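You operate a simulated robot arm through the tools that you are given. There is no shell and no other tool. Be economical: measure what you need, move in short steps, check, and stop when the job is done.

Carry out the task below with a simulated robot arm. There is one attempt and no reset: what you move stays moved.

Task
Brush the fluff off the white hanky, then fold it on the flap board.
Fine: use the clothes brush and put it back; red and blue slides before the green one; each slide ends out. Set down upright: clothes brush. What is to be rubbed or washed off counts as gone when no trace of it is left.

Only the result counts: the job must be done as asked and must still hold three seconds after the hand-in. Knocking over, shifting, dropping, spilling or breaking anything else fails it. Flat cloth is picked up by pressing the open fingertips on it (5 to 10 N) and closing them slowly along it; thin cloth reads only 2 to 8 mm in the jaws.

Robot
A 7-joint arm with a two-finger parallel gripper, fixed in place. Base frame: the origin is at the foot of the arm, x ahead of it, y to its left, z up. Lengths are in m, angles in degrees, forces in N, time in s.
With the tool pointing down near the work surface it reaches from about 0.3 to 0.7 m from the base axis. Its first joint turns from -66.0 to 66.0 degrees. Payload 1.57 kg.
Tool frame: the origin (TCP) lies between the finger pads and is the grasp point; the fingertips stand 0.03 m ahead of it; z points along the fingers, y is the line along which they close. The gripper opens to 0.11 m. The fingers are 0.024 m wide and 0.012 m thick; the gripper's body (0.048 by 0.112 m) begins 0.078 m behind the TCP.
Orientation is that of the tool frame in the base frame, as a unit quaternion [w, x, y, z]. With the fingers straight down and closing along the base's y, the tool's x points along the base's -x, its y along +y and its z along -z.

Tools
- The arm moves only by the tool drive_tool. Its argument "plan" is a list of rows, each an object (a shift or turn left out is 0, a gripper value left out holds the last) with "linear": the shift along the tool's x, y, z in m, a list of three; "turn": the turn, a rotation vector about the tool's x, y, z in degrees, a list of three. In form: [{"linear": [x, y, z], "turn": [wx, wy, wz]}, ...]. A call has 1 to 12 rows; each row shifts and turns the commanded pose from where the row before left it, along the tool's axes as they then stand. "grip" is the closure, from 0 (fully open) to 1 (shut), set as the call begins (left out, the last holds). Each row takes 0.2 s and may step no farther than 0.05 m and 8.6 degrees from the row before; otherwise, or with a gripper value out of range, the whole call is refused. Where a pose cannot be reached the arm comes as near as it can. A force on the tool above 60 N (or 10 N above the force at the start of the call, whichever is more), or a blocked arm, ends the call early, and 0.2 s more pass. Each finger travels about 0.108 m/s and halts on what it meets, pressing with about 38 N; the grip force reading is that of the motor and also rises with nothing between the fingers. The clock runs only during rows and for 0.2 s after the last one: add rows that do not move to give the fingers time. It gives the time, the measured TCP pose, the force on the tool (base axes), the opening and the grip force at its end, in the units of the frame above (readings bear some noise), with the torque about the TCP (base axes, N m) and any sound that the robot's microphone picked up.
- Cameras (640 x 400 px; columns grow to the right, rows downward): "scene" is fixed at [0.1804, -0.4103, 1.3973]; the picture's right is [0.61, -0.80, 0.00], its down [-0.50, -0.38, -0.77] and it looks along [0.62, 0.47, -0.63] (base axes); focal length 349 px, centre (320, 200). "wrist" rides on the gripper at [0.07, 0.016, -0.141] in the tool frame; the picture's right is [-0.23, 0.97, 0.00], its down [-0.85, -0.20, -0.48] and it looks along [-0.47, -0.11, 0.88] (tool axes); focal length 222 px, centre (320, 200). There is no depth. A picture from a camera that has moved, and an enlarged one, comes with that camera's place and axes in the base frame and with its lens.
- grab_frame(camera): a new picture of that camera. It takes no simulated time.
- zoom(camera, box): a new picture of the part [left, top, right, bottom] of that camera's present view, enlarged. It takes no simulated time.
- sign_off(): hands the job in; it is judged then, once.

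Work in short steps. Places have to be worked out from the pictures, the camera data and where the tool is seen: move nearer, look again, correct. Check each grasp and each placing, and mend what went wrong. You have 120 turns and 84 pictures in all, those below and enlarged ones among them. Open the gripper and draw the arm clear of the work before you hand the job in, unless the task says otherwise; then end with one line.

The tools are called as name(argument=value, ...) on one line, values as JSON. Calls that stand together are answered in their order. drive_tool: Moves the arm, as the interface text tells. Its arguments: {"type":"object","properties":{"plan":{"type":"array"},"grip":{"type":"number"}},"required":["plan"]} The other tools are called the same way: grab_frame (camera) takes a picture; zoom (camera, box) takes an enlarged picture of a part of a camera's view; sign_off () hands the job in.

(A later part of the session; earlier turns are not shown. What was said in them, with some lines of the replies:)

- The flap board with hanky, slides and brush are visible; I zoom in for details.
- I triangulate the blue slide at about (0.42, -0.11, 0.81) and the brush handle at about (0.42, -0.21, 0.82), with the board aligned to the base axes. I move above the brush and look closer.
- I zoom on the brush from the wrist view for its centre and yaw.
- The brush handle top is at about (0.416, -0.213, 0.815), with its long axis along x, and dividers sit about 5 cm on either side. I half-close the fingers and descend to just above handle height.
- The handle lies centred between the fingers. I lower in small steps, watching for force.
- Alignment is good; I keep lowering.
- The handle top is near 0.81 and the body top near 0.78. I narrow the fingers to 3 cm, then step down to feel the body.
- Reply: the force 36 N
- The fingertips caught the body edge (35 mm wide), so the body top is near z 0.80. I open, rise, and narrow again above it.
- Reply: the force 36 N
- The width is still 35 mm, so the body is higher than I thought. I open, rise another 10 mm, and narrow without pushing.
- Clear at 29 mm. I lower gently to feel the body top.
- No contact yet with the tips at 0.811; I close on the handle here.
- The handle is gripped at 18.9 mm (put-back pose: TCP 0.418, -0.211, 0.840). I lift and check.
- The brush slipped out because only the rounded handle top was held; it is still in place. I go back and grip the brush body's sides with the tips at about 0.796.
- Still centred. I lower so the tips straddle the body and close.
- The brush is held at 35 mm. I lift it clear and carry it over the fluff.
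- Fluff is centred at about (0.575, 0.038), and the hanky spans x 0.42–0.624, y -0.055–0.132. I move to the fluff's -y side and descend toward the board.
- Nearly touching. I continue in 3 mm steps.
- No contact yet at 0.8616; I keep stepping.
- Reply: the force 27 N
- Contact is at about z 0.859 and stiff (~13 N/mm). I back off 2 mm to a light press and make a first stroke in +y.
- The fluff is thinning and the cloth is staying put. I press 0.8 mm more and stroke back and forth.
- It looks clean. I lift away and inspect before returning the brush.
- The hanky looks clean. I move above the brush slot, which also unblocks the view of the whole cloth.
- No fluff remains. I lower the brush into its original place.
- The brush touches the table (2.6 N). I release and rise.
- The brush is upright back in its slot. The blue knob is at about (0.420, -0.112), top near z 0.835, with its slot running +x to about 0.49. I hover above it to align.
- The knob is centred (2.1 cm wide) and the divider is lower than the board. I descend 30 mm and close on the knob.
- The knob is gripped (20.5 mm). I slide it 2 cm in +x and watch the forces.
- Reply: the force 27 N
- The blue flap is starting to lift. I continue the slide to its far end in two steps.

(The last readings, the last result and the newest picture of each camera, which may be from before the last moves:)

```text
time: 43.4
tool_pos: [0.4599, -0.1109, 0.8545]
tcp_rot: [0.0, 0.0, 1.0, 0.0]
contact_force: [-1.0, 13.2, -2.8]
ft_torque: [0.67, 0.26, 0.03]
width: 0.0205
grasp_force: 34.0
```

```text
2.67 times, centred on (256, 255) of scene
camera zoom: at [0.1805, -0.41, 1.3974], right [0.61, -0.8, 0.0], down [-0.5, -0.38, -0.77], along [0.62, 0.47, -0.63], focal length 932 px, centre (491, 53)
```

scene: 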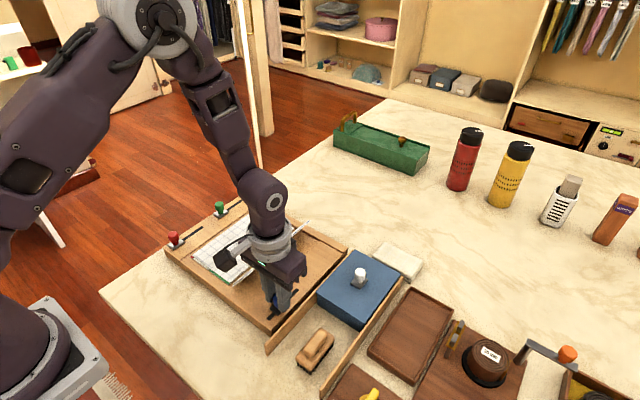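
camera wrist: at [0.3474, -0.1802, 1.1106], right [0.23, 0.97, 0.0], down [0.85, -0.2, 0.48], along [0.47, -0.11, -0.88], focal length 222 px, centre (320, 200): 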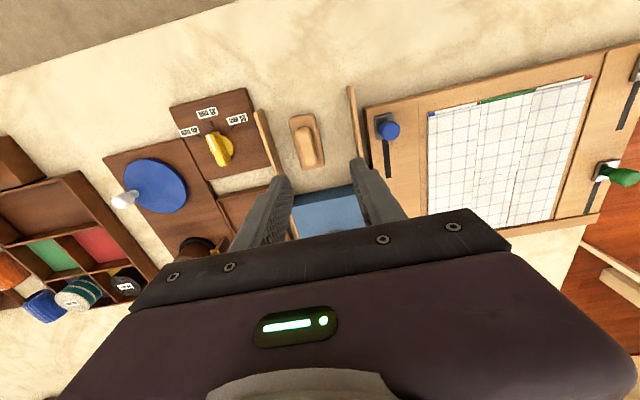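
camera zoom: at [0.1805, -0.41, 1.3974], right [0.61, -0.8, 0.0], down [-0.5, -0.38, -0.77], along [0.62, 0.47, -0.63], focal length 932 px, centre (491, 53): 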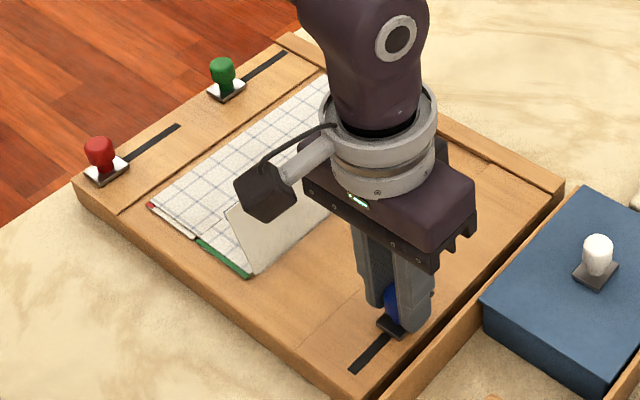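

The flap is upright now. I continue toward the end of the slot.

drive_tool(plan=[{"linear": [-0.008, 0, 0]}, {"linear": [-0.008, 0, 0]}, {}])

drive_tool(plan=[{"linear": [-0.005, 0, 0]}, {"linear": [-0.003, 0, 0]}, {}])

zoom(camera="scene", box=[160, 180, 352, 330])

```text
time: 44.2
tool_pos: [0.4759, -0.1092, 0.8526]
tcp_rot: [0.002, 0.0, 1.0, 0.0]
contact_force: [1.1, 12.4, 5.5]
ft_torque: [0.67, -0.03, -0.01]
width: 0.0207
grasp_force: 33.8
```

```text
time: 45.0
tool_pos: [0.481, -0.1095, 0.8545]
tcp_rot: [-0.002, 0.001, 1.0, 0.0]
contact_force: [-14.9, 15.1, 4.3]
ft_torque: [0.03, 0.58, 0.03]
width: 0.0208
grasp_force: 34.1
```

```text
2.67 times, centred on (256, 255) of scene
camera zoom: at [0.18, -0.4099, 1.3975], right [0.61, -0.8, 0.0], down [-0.5, -0.38, -0.77], along [0.62, 0.47, -0.63], focal length 932 px, centre (491, 53)
```

zoom: 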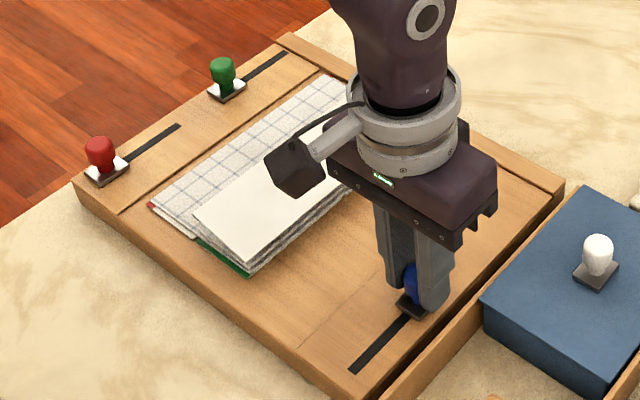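

The slide hit its end stop and the flap folded over. I now pull it back out slowly.

drive_tool(plan=[{"linear": [0.006, 0, 0]}, {"linear": [0.008, 0, 0]}, {"linear": [0.008, 0, 0]}, {"linear": [0.008, 0, 0]}, {"linear": [0.008, 0, 0]}, {"linear": [0.008, 0, 0]}, {"linear": [0.008, 0, 0]}, {"linear": [0.007, 0, 0]}, {}])

drive_tool(plan=[{"linear": [0.003, 0, 0]}, {}])

zoom(camera="scene", box=[160, 180, 352, 330])

```text
time: 47.0
tool_pos: [0.4223, -0.1106, 0.8534]
tcp_rot: [0.0, 0.0, 1.0, 0.001]
contact_force: [0.5, 8.6, 1.0]
ft_torque: [0.58, -0.04, -0.01]
width: 0.0209
grasp_force: 34.1
```

```text
time: 47.6
tool_pos: [0.4178, -0.1104, 0.8542]
tcp_rot: [0.0, 0.001, 1.0, -0.001]
contact_force: [1.3, 9.0, 8.3]
ft_torque: [0.6, -0.07, 0.02]
width: 0.0207
grasp_force: 34.1
```

```text
2.67 times, centred on (256, 255) of scene
camera zoom: at [0.1803, -0.41, 1.3974], right [0.61, -0.8, 0.0], down [-0.5, -0.38, -0.77], along [0.62, 0.47, -0.63], focal length 932 px, centre (491, 53)
```

zoom: 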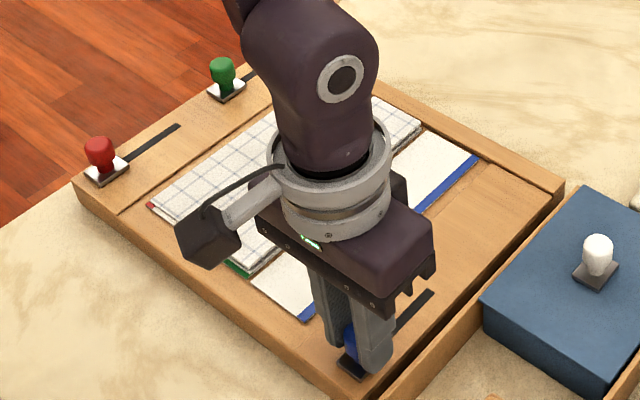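

The flap returned and the cloth stayed folded. I push a bit more to confirm the out stop.

drive_tool(plan=[{"linear": [0.002, 0, 0]}, {}])

drive_tool(plan=[{"linear": [0.001, 0, 0]}, {}])

```text
time: 48.2
tool_pos: [0.4185, -0.1098, 0.8533]
tcp_rot: [0.002, -0.001, 1.0, -0.001]
contact_force: [13.7, 13.2, 1.6]
ft_torque: [0.72, -0.63, 0.0]
width: 0.0204
grasp_force: 34.6
```

```text
time: 48.8
tool_pos: [0.4181, -0.1095, 0.8537]
tcp_rot: [0.002, 0.0, 1.0, 0.0]
contact_force: [24.6, 13.2, -3.7]
ft_torque: [0.66, -0.7, -0.01]
width: 0.0208
grasp_force: 34.5
```

Firmly at the out stop. I release, rise, and move over to the red slide at about (0.4185, 0.188).

drive_tool(plan=[{"linear": [-0.0025, -0.001, 0]}, {}])

drive_tool(plan=[{}, {}, {"linear": [0, 0, -0.03]}, {"linear": [0, 0, -0.04]}, {"linear": [0, 0, -0.04]}, {"linear": [0, 0.048, 0]}, {"linear": [0, 0.048, 0]}, {"linear": [0, 0.048, 0]}, {"linear": [0, 0.048, 0]}, {"linear": [0, 0.048, 0]}, {"linear": [0, 0.048, 0]}, {}], grip=0.6)

grab_frame(camera="wrist")

zoom(camera="scene", box=[160, 180, 352, 330])

```text
time: 49.4
tool_pos: [0.4178, -0.1104, 0.8544]
tcp_rot: [-0.002, 0.0, 1.0, 0.001]
contact_force: [9.9, 26.5, 21.8]
ft_torque: [0.33, -0.08, 0.04]
width: 0.0206
grasp_force: 34.4
```

```text
time: 52.0
tool_pos: [0.4174, 0.1792, 0.964]
tcp_rot: [-0.001, 0.0, 1.0, 0.0]
contact_force: [-0.4, -0.7, 0.3]
ft_torque: [-0.01, 0.02, 0.02]
width: 0.0439
grasp_force: 0.1
```

```text
43 pictures are left
camera wrist: at [0.3471, 0.1937, 1.1065], right [0.23, 0.97, 0.0], down [0.86, -0.2, 0.48], along [0.47, -0.11, -0.88], focal length 222 px, centre (320, 200)
```

wrist: 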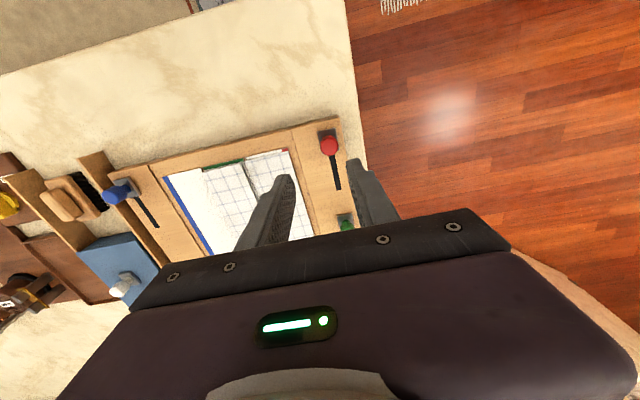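

```text
2.67 times, centred on (256, 255) of scene
camera zoom: at [0.1804, -0.4102, 1.3973], right [0.61, -0.8, 0.0], down [-0.5, -0.38, -0.77], along [0.62, 0.47, -0.63], focal length 932 px, centre (491, 53)
```

zoom: 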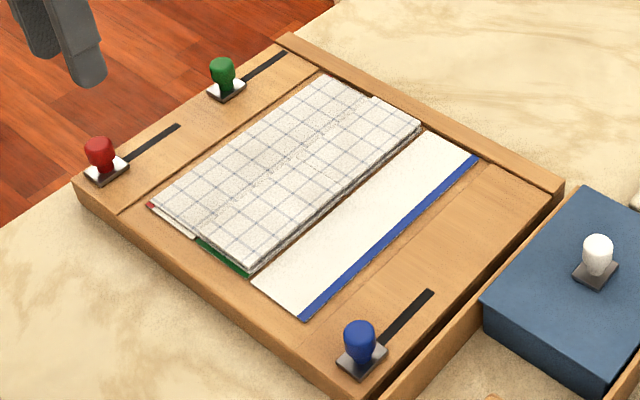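

The blue fold looks neat. The red plate is at about (0.4185, 0.187); I descend above it.

drive_tool(plan=[{"linear": [-0.0005, 0.008, 0.02]}, {"linear": [0, 0, 0.03]}, {"linear": [0, 0, 0.03]}, {}])

zoom(camera="wrist", box=[240, 100, 400, 220])

```text
time: 53.0
tool_pos: [0.4198, 0.1855, 0.8823]
tcp_rot: [0.0, 0.0, 1.0, 0.0]
contact_force: [0.4, 0.5, -1.1]
ft_torque: [0.02, -0.04, -0.01]
width: 0.044
grasp_force: 0.0
```

```text
3.33 times, centred on (320, 160) of wrist
camera zoom: at [0.3486, 0.2003, 1.0245], right [0.23, 0.97, 0.0], down [0.85, -0.2, 0.48], along [0.47, -0.11, -0.88], focal length 740 px, centre (320, 333)
```

zoom: 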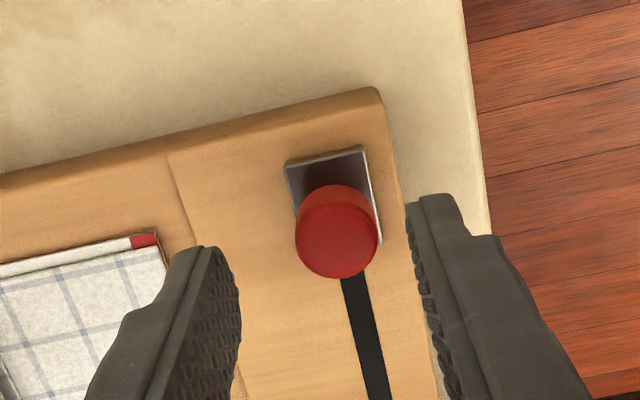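

The red knob is about 2.5 mm to +y of centre. I correct, descend and close.

drive_tool(plan=[{"linear": [0.0005, 0.0025, 0.015]}, {"linear": [0, 0, 0.014]}, {}])

drive_tool(plan=[{}, {}], grip=1.0)

```text
time: 53.8
tool_pos: [0.4196, 0.1882, 0.8543]
tcp_rot: [0.0, 0.0, 1.0, -0.001]
contact_force: [-0.6, 0.5, 0.7]
ft_torque: [0.02, 0.02, -0.01]
width: 0.0439
grasp_force: 0.2
```

```text
time: 54.4
tool_pos: [0.4194, 0.1889, 0.8545]
tcp_rot: [0.001, -0.001, 1.0, 0.001]
contact_force: [-1.9, 22.7, -7.8]
ft_torque: [0.13, -0.05, 0.0]
width: 0.0207
grasp_force: 34.1
```

The red knob is gripped. I slide it in to the far end.

drive_tool(plan=[{"linear": [-0.008, 0.001, 0]}, {"linear": [-0.008, 0, 0]}, {"linear": [-0.008, 0, 0]}, {"linear": [-0.008, 0, 0]}, {"linear": [-0.008, 0, 0]}, {"linear": [-0.008, 0, 0]}, {"linear": [-0.008, 0, 0]}, {"linear": [-0.004, 0, 0]}, {}])

drive_tool(plan=[{"linear": [-0.003, 0, 0]}, {}])

zoom(camera="scene", box=[160, 180, 352, 330])

```text
time: 56.4
tool_pos: [0.4784, 0.1904, 0.854]
tcp_rot: [0.0, 0.0, 1.0, 0.001]
contact_force: [1.4, 31.5, 5.1]
ft_torque: [0.43, 0.14, 0.02]
width: 0.0209
grasp_force: 33.8
```

```text
time: 57.0
tool_pos: [0.481, 0.1898, 0.854]
tcp_rot: [-0.001, -0.001, 1.0, 0.001]
contact_force: [-0.4, 33.2, 7.1]
ft_torque: [0.46, -0.04, 0.02]
width: 0.0208
grasp_force: 34.6
```

```text
2.67 times, centred on (256, 255) of scene
camera zoom: at [0.1803, -0.4095, 1.3975], right [0.61, -0.8, 0.0], down [-0.5, -0.38, -0.77], along [0.62, 0.47, -0.63], focal length 932 px, centre (491, 53)
```

zoom: 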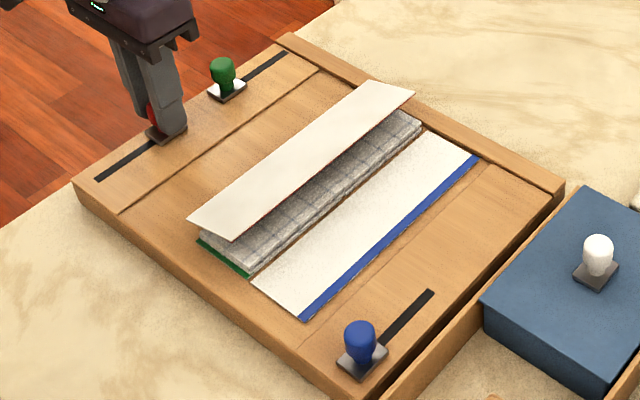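

The slide is not at its stop yet. I advance further, nudging y to test the side load.

drive_tool(plan=[{"linear": [-0.002, -0.001, 0]}, {}])

drive_tool(plan=[{"linear": [-0.002, 0, 0]}, {}])

zoom(camera="scene", box=[160, 180, 352, 330])

```text
time: 57.6
tool_pos: [0.4814, 0.1894, 0.8532]
tcp_rot: [-0.002, -0.001, 1.0, 0.001]
contact_force: [-10.9, 38.7, 16.8]
ft_torque: [0.6, 0.31, 0.07]
width: 0.0206
grasp_force: 34.1
```

```text
time: 58.2
tool_pos: [0.4826, 0.1904, 0.8532]
tcp_rot: [-0.003, -0.002, 1.0, 0.001]
contact_force: [-22.9, 34.4, 12.0]
ft_torque: [0.5, 0.63, 0.11]
width: 0.0212
grasp_force: 34.2
```

```text
2.67 times, centred on (256, 255) of scene
camera zoom: at [0.1797, -0.4096, 1.3976], right [0.61, -0.8, 0.0], down [-0.5, -0.38, -0.77], along [0.62, 0.47, -0.63], focal length 932 px, centre (491, 53)
```

zoom: 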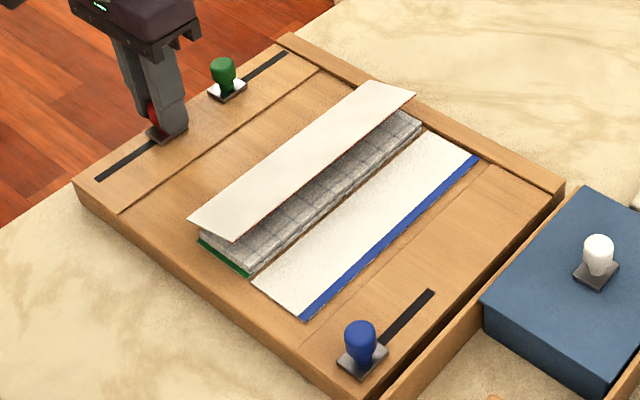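

At the stop. I pull the red slide back out gently, easing the side load.

drive_tool(plan=[{"linear": [0.006, 0.002, 0]}, {"linear": [0.006, 0, 0]}, {"linear": [0.008, 0, 0]}, {"linear": [0.008, 0, 0]}, {"linear": [0.008, 0, 0]}, {"linear": [0.008, 0, 0]}, {"linear": [0.008, 0, 0]}, {"linear": [0.008, 0, 0]}, {"linear": [0.004, 0, 0]}, {}])

drive_tool(plan=[{"linear": [0.003, 0, 0]}, {}])

zoom(camera="scene", box=[160, 180, 352, 330])

```text
time: 60.4
tool_pos: [0.421, 0.1886, 0.8535]
tcp_rot: [0.0, 0.001, 1.0, -0.001]
contact_force: [1.1, 12.7, -21.9]
ft_torque: [0.73, -0.18, -0.01]
width: 0.0208
grasp_force: 34.3
```

```text
time: 61.0
tool_pos: [0.4208, 0.1898, 0.8549]
tcp_rot: [0.003, 0.001, 1.0, 0.002]
contact_force: [19.3, 7.1, -14.2]
ft_torque: [-0.22, -0.72, -0.08]
width: 0.0208
grasp_force: 33.8
```

```text
2.67 times, centred on (256, 255) of scene
camera zoom: at [0.181, -0.41, 1.3973], right [0.61, -0.8, 0.0], down [-0.5, -0.38, -0.77], along [0.62, 0.47, -0.63], focal length 932 px, centre (491, 53)
```

zoom: 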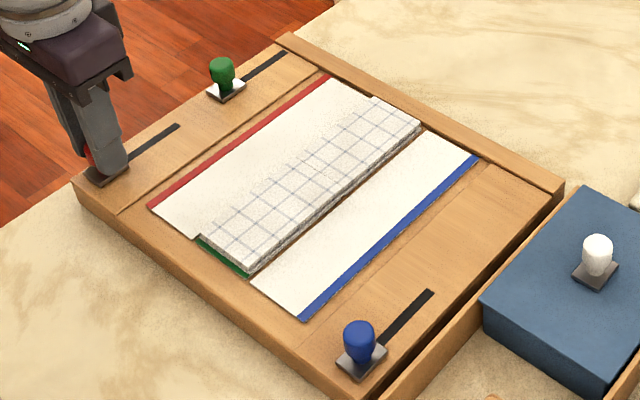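

Red is out with a neat fold. I release, rise, and move above the green slide.

drive_tool(plan=[{"linear": [-0.0015, 0, 0]}, {}])

drive_tool(plan=[{}, {}, {"linear": [0, 0, -0.03]}, {"linear": [0, 0, -0.04]}, {"linear": [0, 0, -0.04]}, {"linear": [-0.045, 0, 0]}, {"linear": [-0.045, 0, 0]}, {"linear": [-0.042, 0, 0]}, {"linear": [0, 0, 0.04]}, {"linear": [0, 0, 0.035]}, {}], grip=0.6)

grab_frame(camera="wrist")

zoom(camera="scene", box=[160, 180, 352, 330])

```text
time: 61.6
tool_pos: [0.4205, 0.1883, 0.8547]
tcp_rot: [0.0, 0.0, 1.0, 0.0]
contact_force: [16.1, 4.5, 10.7]
ft_torque: [-0.22, -0.37, -0.01]
width: 0.0205
grasp_force: 34.2
```

```text
time: 64.0
tool_pos: [0.5512, 0.1915, 0.8878]
tcp_rot: [0.0, -0.001, 1.0, 0.0]
contact_force: [0.2, -0.3, -0.3]
ft_torque: [-0.02, -0.01, -0.02]
width: 0.0439
grasp_force: 0.0
```

```text
37 pictures are left
camera wrist: at [0.4807, 0.2053, 1.0298], right [0.23, 0.97, 0.0], down [0.85, -0.2, 0.48], along [0.47, -0.11, -0.88], focal length 222 px, centre (320, 200)
```

wrist: 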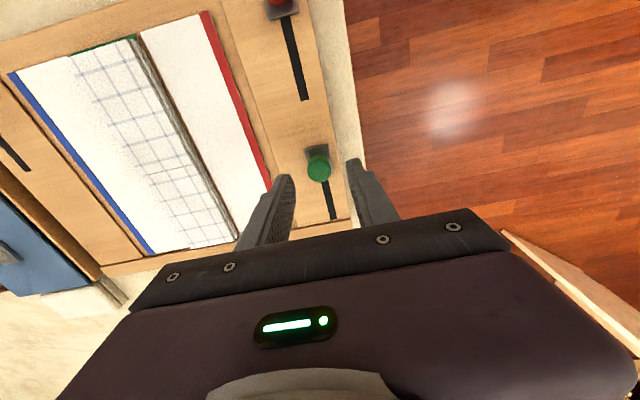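

```text
2.67 times, centred on (256, 255) of scene
camera zoom: at [0.1804, -0.4103, 1.3973], right [0.61, -0.8, 0.0], down [-0.5, -0.38, -0.77], along [0.62, 0.47, -0.63], focal length 932 px, centre (491, 53)
```

zoom: 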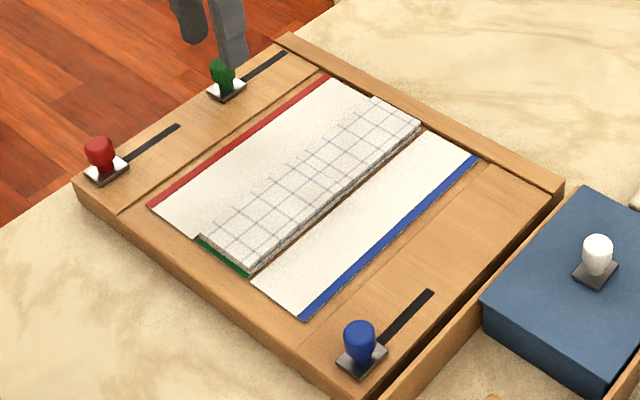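

The green knob is at about (0.550, 0.189). I correct, descend and grip it.

drive_tool(plan=[{"linear": [0.001, -0.0022, 0.015]}, {"linear": [0, 0, 0.0185]}, {}])

drive_tool(plan=[{}, {}], grip=1.0)

drive_tool(plan=[{"linear": [-0.008, 0, 0]}, {"linear": [-0.008, 0, 0]}, {}])

zoom(camera="scene", box=[160, 180, 352, 330])

```text
time: 64.8
tool_pos: [0.5507, 0.187, 0.8556]
tcp_rot: [0.0, 0.001, 1.0, 0.001]
contact_force: [-0.1, 0.0, -0.8]
ft_torque: [0.02, 0.0, 0.02]
width: 0.0437
grasp_force: 0.1
```

```text
time: 65.4
tool_pos: [0.5508, 0.1898, 0.8544]
tcp_rot: [0.0, 0.0, 1.0, 0.001]
contact_force: [1.8, 16.2, -5.6]
ft_torque: [-0.01, -0.1, 0.07]
width: 0.0207
grasp_force: 33.9
```

```text
time: 66.2
tool_pos: [0.5672, 0.1894, 0.8553]
tcp_rot: [-0.001, 0.0, 1.0, 0.001]
contact_force: [-1.2, 29.4, -18.1]
ft_torque: [0.26, 0.15, 0.01]
width: 0.0208
grasp_force: 33.9
```

```text
2.67 times, centred on (256, 255) of scene
camera zoom: at [0.1807, -0.4095, 1.3975], right [0.61, -0.8, 0.0], down [-0.5, -0.38, -0.77], along [0.62, 0.47, -0.63], focal length 932 px, centre (491, 53)
```

zoom: 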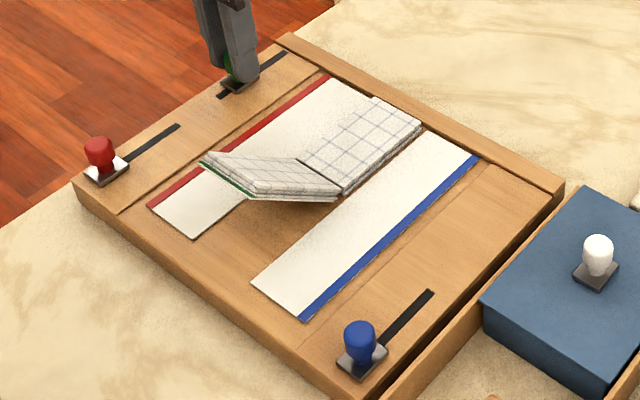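

The green flap is lifting. I continue to the far stop.

drive_tool(plan=[{"linear": [-0.008, 0.001, 0]}, {"linear": [-0.008, 0, 0]}, {"linear": [-0.006, 0, 0]}, {"linear": [-0.006, 0, 0]}, {"linear": [-0.006, 0, 0]}, {"linear": [-0.006, 0, 0]}, {"linear": [-0.005, 0, 0]}, {}])

drive_tool(plan=[{"linear": [-0.003, 0, 0]}, {}])

zoom(camera="scene", box=[160, 180, 352, 330])

```text
time: 68.0
tool_pos: [0.6114, 0.1895, 0.8538]
tcp_rot: [0.0, 0.0, 1.0, 0.0]
contact_force: [-2.1, 24.4, -4.4]
ft_torque: [0.23, 0.15, 0.02]
width: 0.0207
grasp_force: 33.7
```

```text
time: 68.6
tool_pos: [0.6131, 0.1892, 0.8559]
tcp_rot: [-0.003, 0.0, 1.0, 0.001]
contact_force: [-25.1, 20.7, 8.3]
ft_torque: [0.2, 0.7, 0.07]
width: 0.0206
grasp_force: 34.3
```

```text
2.67 times, centred on (256, 255) of scene
camera zoom: at [0.1797, -0.4098, 1.3975], right [0.61, -0.8, 0.0], down [-0.5, -0.38, -0.77], along [0.62, 0.47, -0.63], focal length 932 px, centre (491, 53)
```

zoom: 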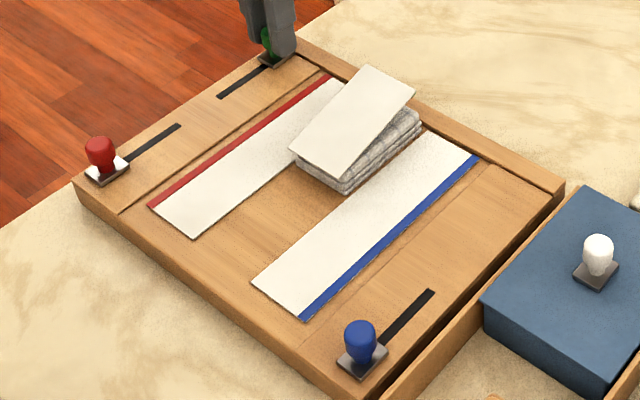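

At the stop and folded over. I pull the green slide back out.

drive_tool(plan=[{"linear": [0.005, 0.0005, 0]}, {"linear": [0.006, 0, 0]}, {"linear": [0.006, 0, 0]}, {"linear": [0.007, 0, 0]}, {"linear": [0.008, 0, 0]}, {"linear": [0.008, 0, 0]}, {"linear": [0.008, 0, 0]}, {"linear": [0.008, 0, 0]}, {"linear": [0.006, 0, 0]}, {}])

drive_tool(plan=[{"linear": [0.003, 0, 0]}, {}])

zoom(camera="scene", box=[160, 180, 352, 330])

```text
time: 70.8
tool_pos: [0.5532, 0.1899, 0.855]
tcp_rot: [0.0, 0.0, 1.0, 0.0]
contact_force: [-1.2, 27.3, -3.3]
ft_torque: [0.32, -0.17, 0.05]
width: 0.0206
grasp_force: 34.5
```

```text
time: 71.4
tool_pos: [0.5509, 0.1899, 0.8553]
tcp_rot: [0.001, 0.001, 1.0, 0.0]
contact_force: [13.3, 30.5, -5.4]
ft_torque: [0.38, -0.1, -0.02]
width: 0.0208
grasp_force: 34.5
```

```text
2.67 times, centred on (256, 255) of scene
camera zoom: at [0.1808, -0.4095, 1.3975], right [0.61, -0.8, 0.0], down [-0.5, -0.38, -0.77], along [0.62, 0.47, -0.63], focal length 932 px, centre (491, 53)
```

zoom: 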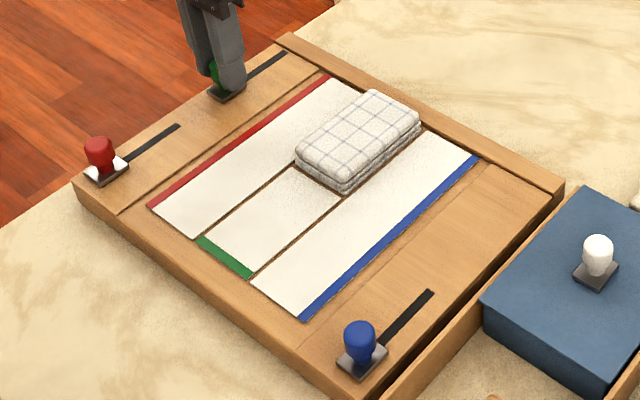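

Folded neatly, with the green slide at its out stop. I press 1 mm more, relieve, release and withdraw upward.

drive_tool(plan=[{"linear": [0.001, 0, 0]}, {}])

drive_tool(plan=[{"linear": [-0.001, 0, 0]}, {}])

drive_tool(plan=[{}, {}, {"linear": [0, 0, -0.03]}, {"linear": [0, 0, -0.04]}, {"linear": [0, 0, -0.045]}, {"linear": [0, 0, -0.045]}, {"linear": [0, 0, -0.045]}, {"linear": [0.045, 0, 0]}, {"linear": [0.045, 0, 0]}, {"linear": [0.045, 0, 0]}, {"linear": [0.02, 0, 0]}, {}], grip=0.6)

grab_frame(camera="scene")

zoom(camera="scene", box=[150, 180, 360, 380])

grab_frame(camera="wrist")

```text
time: 72.0
tool_pos: [0.5498, 0.1907, 0.8544]
tcp_rot: [0.003, 0.0, 1.0, 0.002]
contact_force: [18.0, 30.6, -0.6]
ft_torque: [0.34, -0.32, -0.06]
width: 0.0206
grasp_force: 34.2
```

```text
time: 72.6
tool_pos: [0.5511, 0.1906, 0.8551]
tcp_rot: [0.002, 0.0, 1.0, 0.001]
contact_force: [12.5, 30.7, 1.0]
ft_torque: [0.37, -0.43, -0.01]
width: 0.0205
grasp_force: 33.7
```

```text
time: 75.2
tool_pos: [0.3947, 0.1863, 1.0603]
tcp_rot: [0.0, -0.001, 1.0, 0.0]
contact_force: [-0.3, -0.2, -0.8]
ft_torque: [-0.05, 0.0, 0.01]
width: 0.0439
grasp_force: 0.0
```

```text
32 pictures are left
```

scene: 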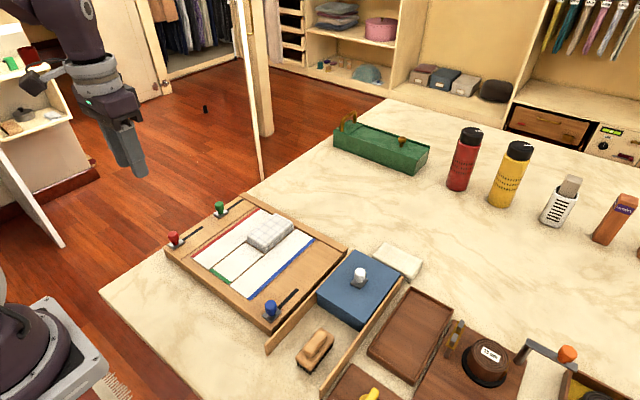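

```text
2.00 times, centred on (255, 280) of scene
camera zoom: at [0.1804, -0.4103, 1.3973], right [0.61, -0.8, 0.0], down [-0.5, -0.38, -0.77], along [0.62, 0.47, -0.63], focal length 699 px, centre (450, 40)
```

zoom: 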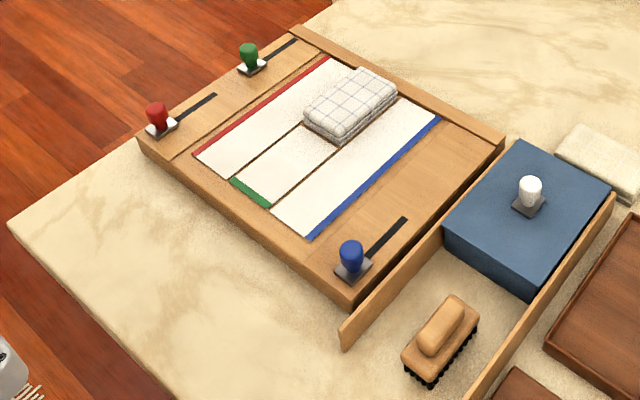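

```text
30 pictures are left
camera wrist: at [0.3236, 0.2015, 1.202], right [0.23, 0.97, 0.0], down [0.85, -0.2, 0.48], along [0.47, -0.11, -0.88], focal length 222 px, centre (320, 200)
```

wrist: 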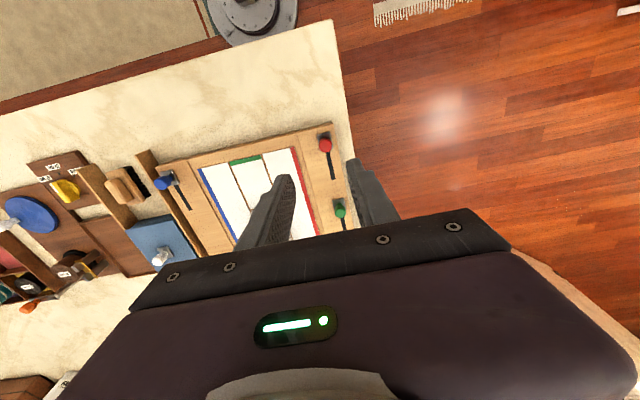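

All three slides are out, the hanky is folded and clean, and the brush is upright in place. I open the gripper fully and hand in.

drive_tool(plan=[{}, {}, {}], grip=0.0)

sign_off()

```text
time: 76.0
tool_pos: [0.3931, 0.1865, 1.0604]
tcp_rot: [0.0, 0.001, 1.0, 0.0]
contact_force: [-0.1, 0.8, -1.1]
ft_torque: [-0.03, 0.02, 0.01]
width: 0.11
grasp_force: 0.0
```

```text
The job is handed in.
```

I brushed the fluff off the hanky with no trace visible in the pictures, folded it on the flap board (blue, red, then green), left all three slides out, and put the brush back upright in its place.
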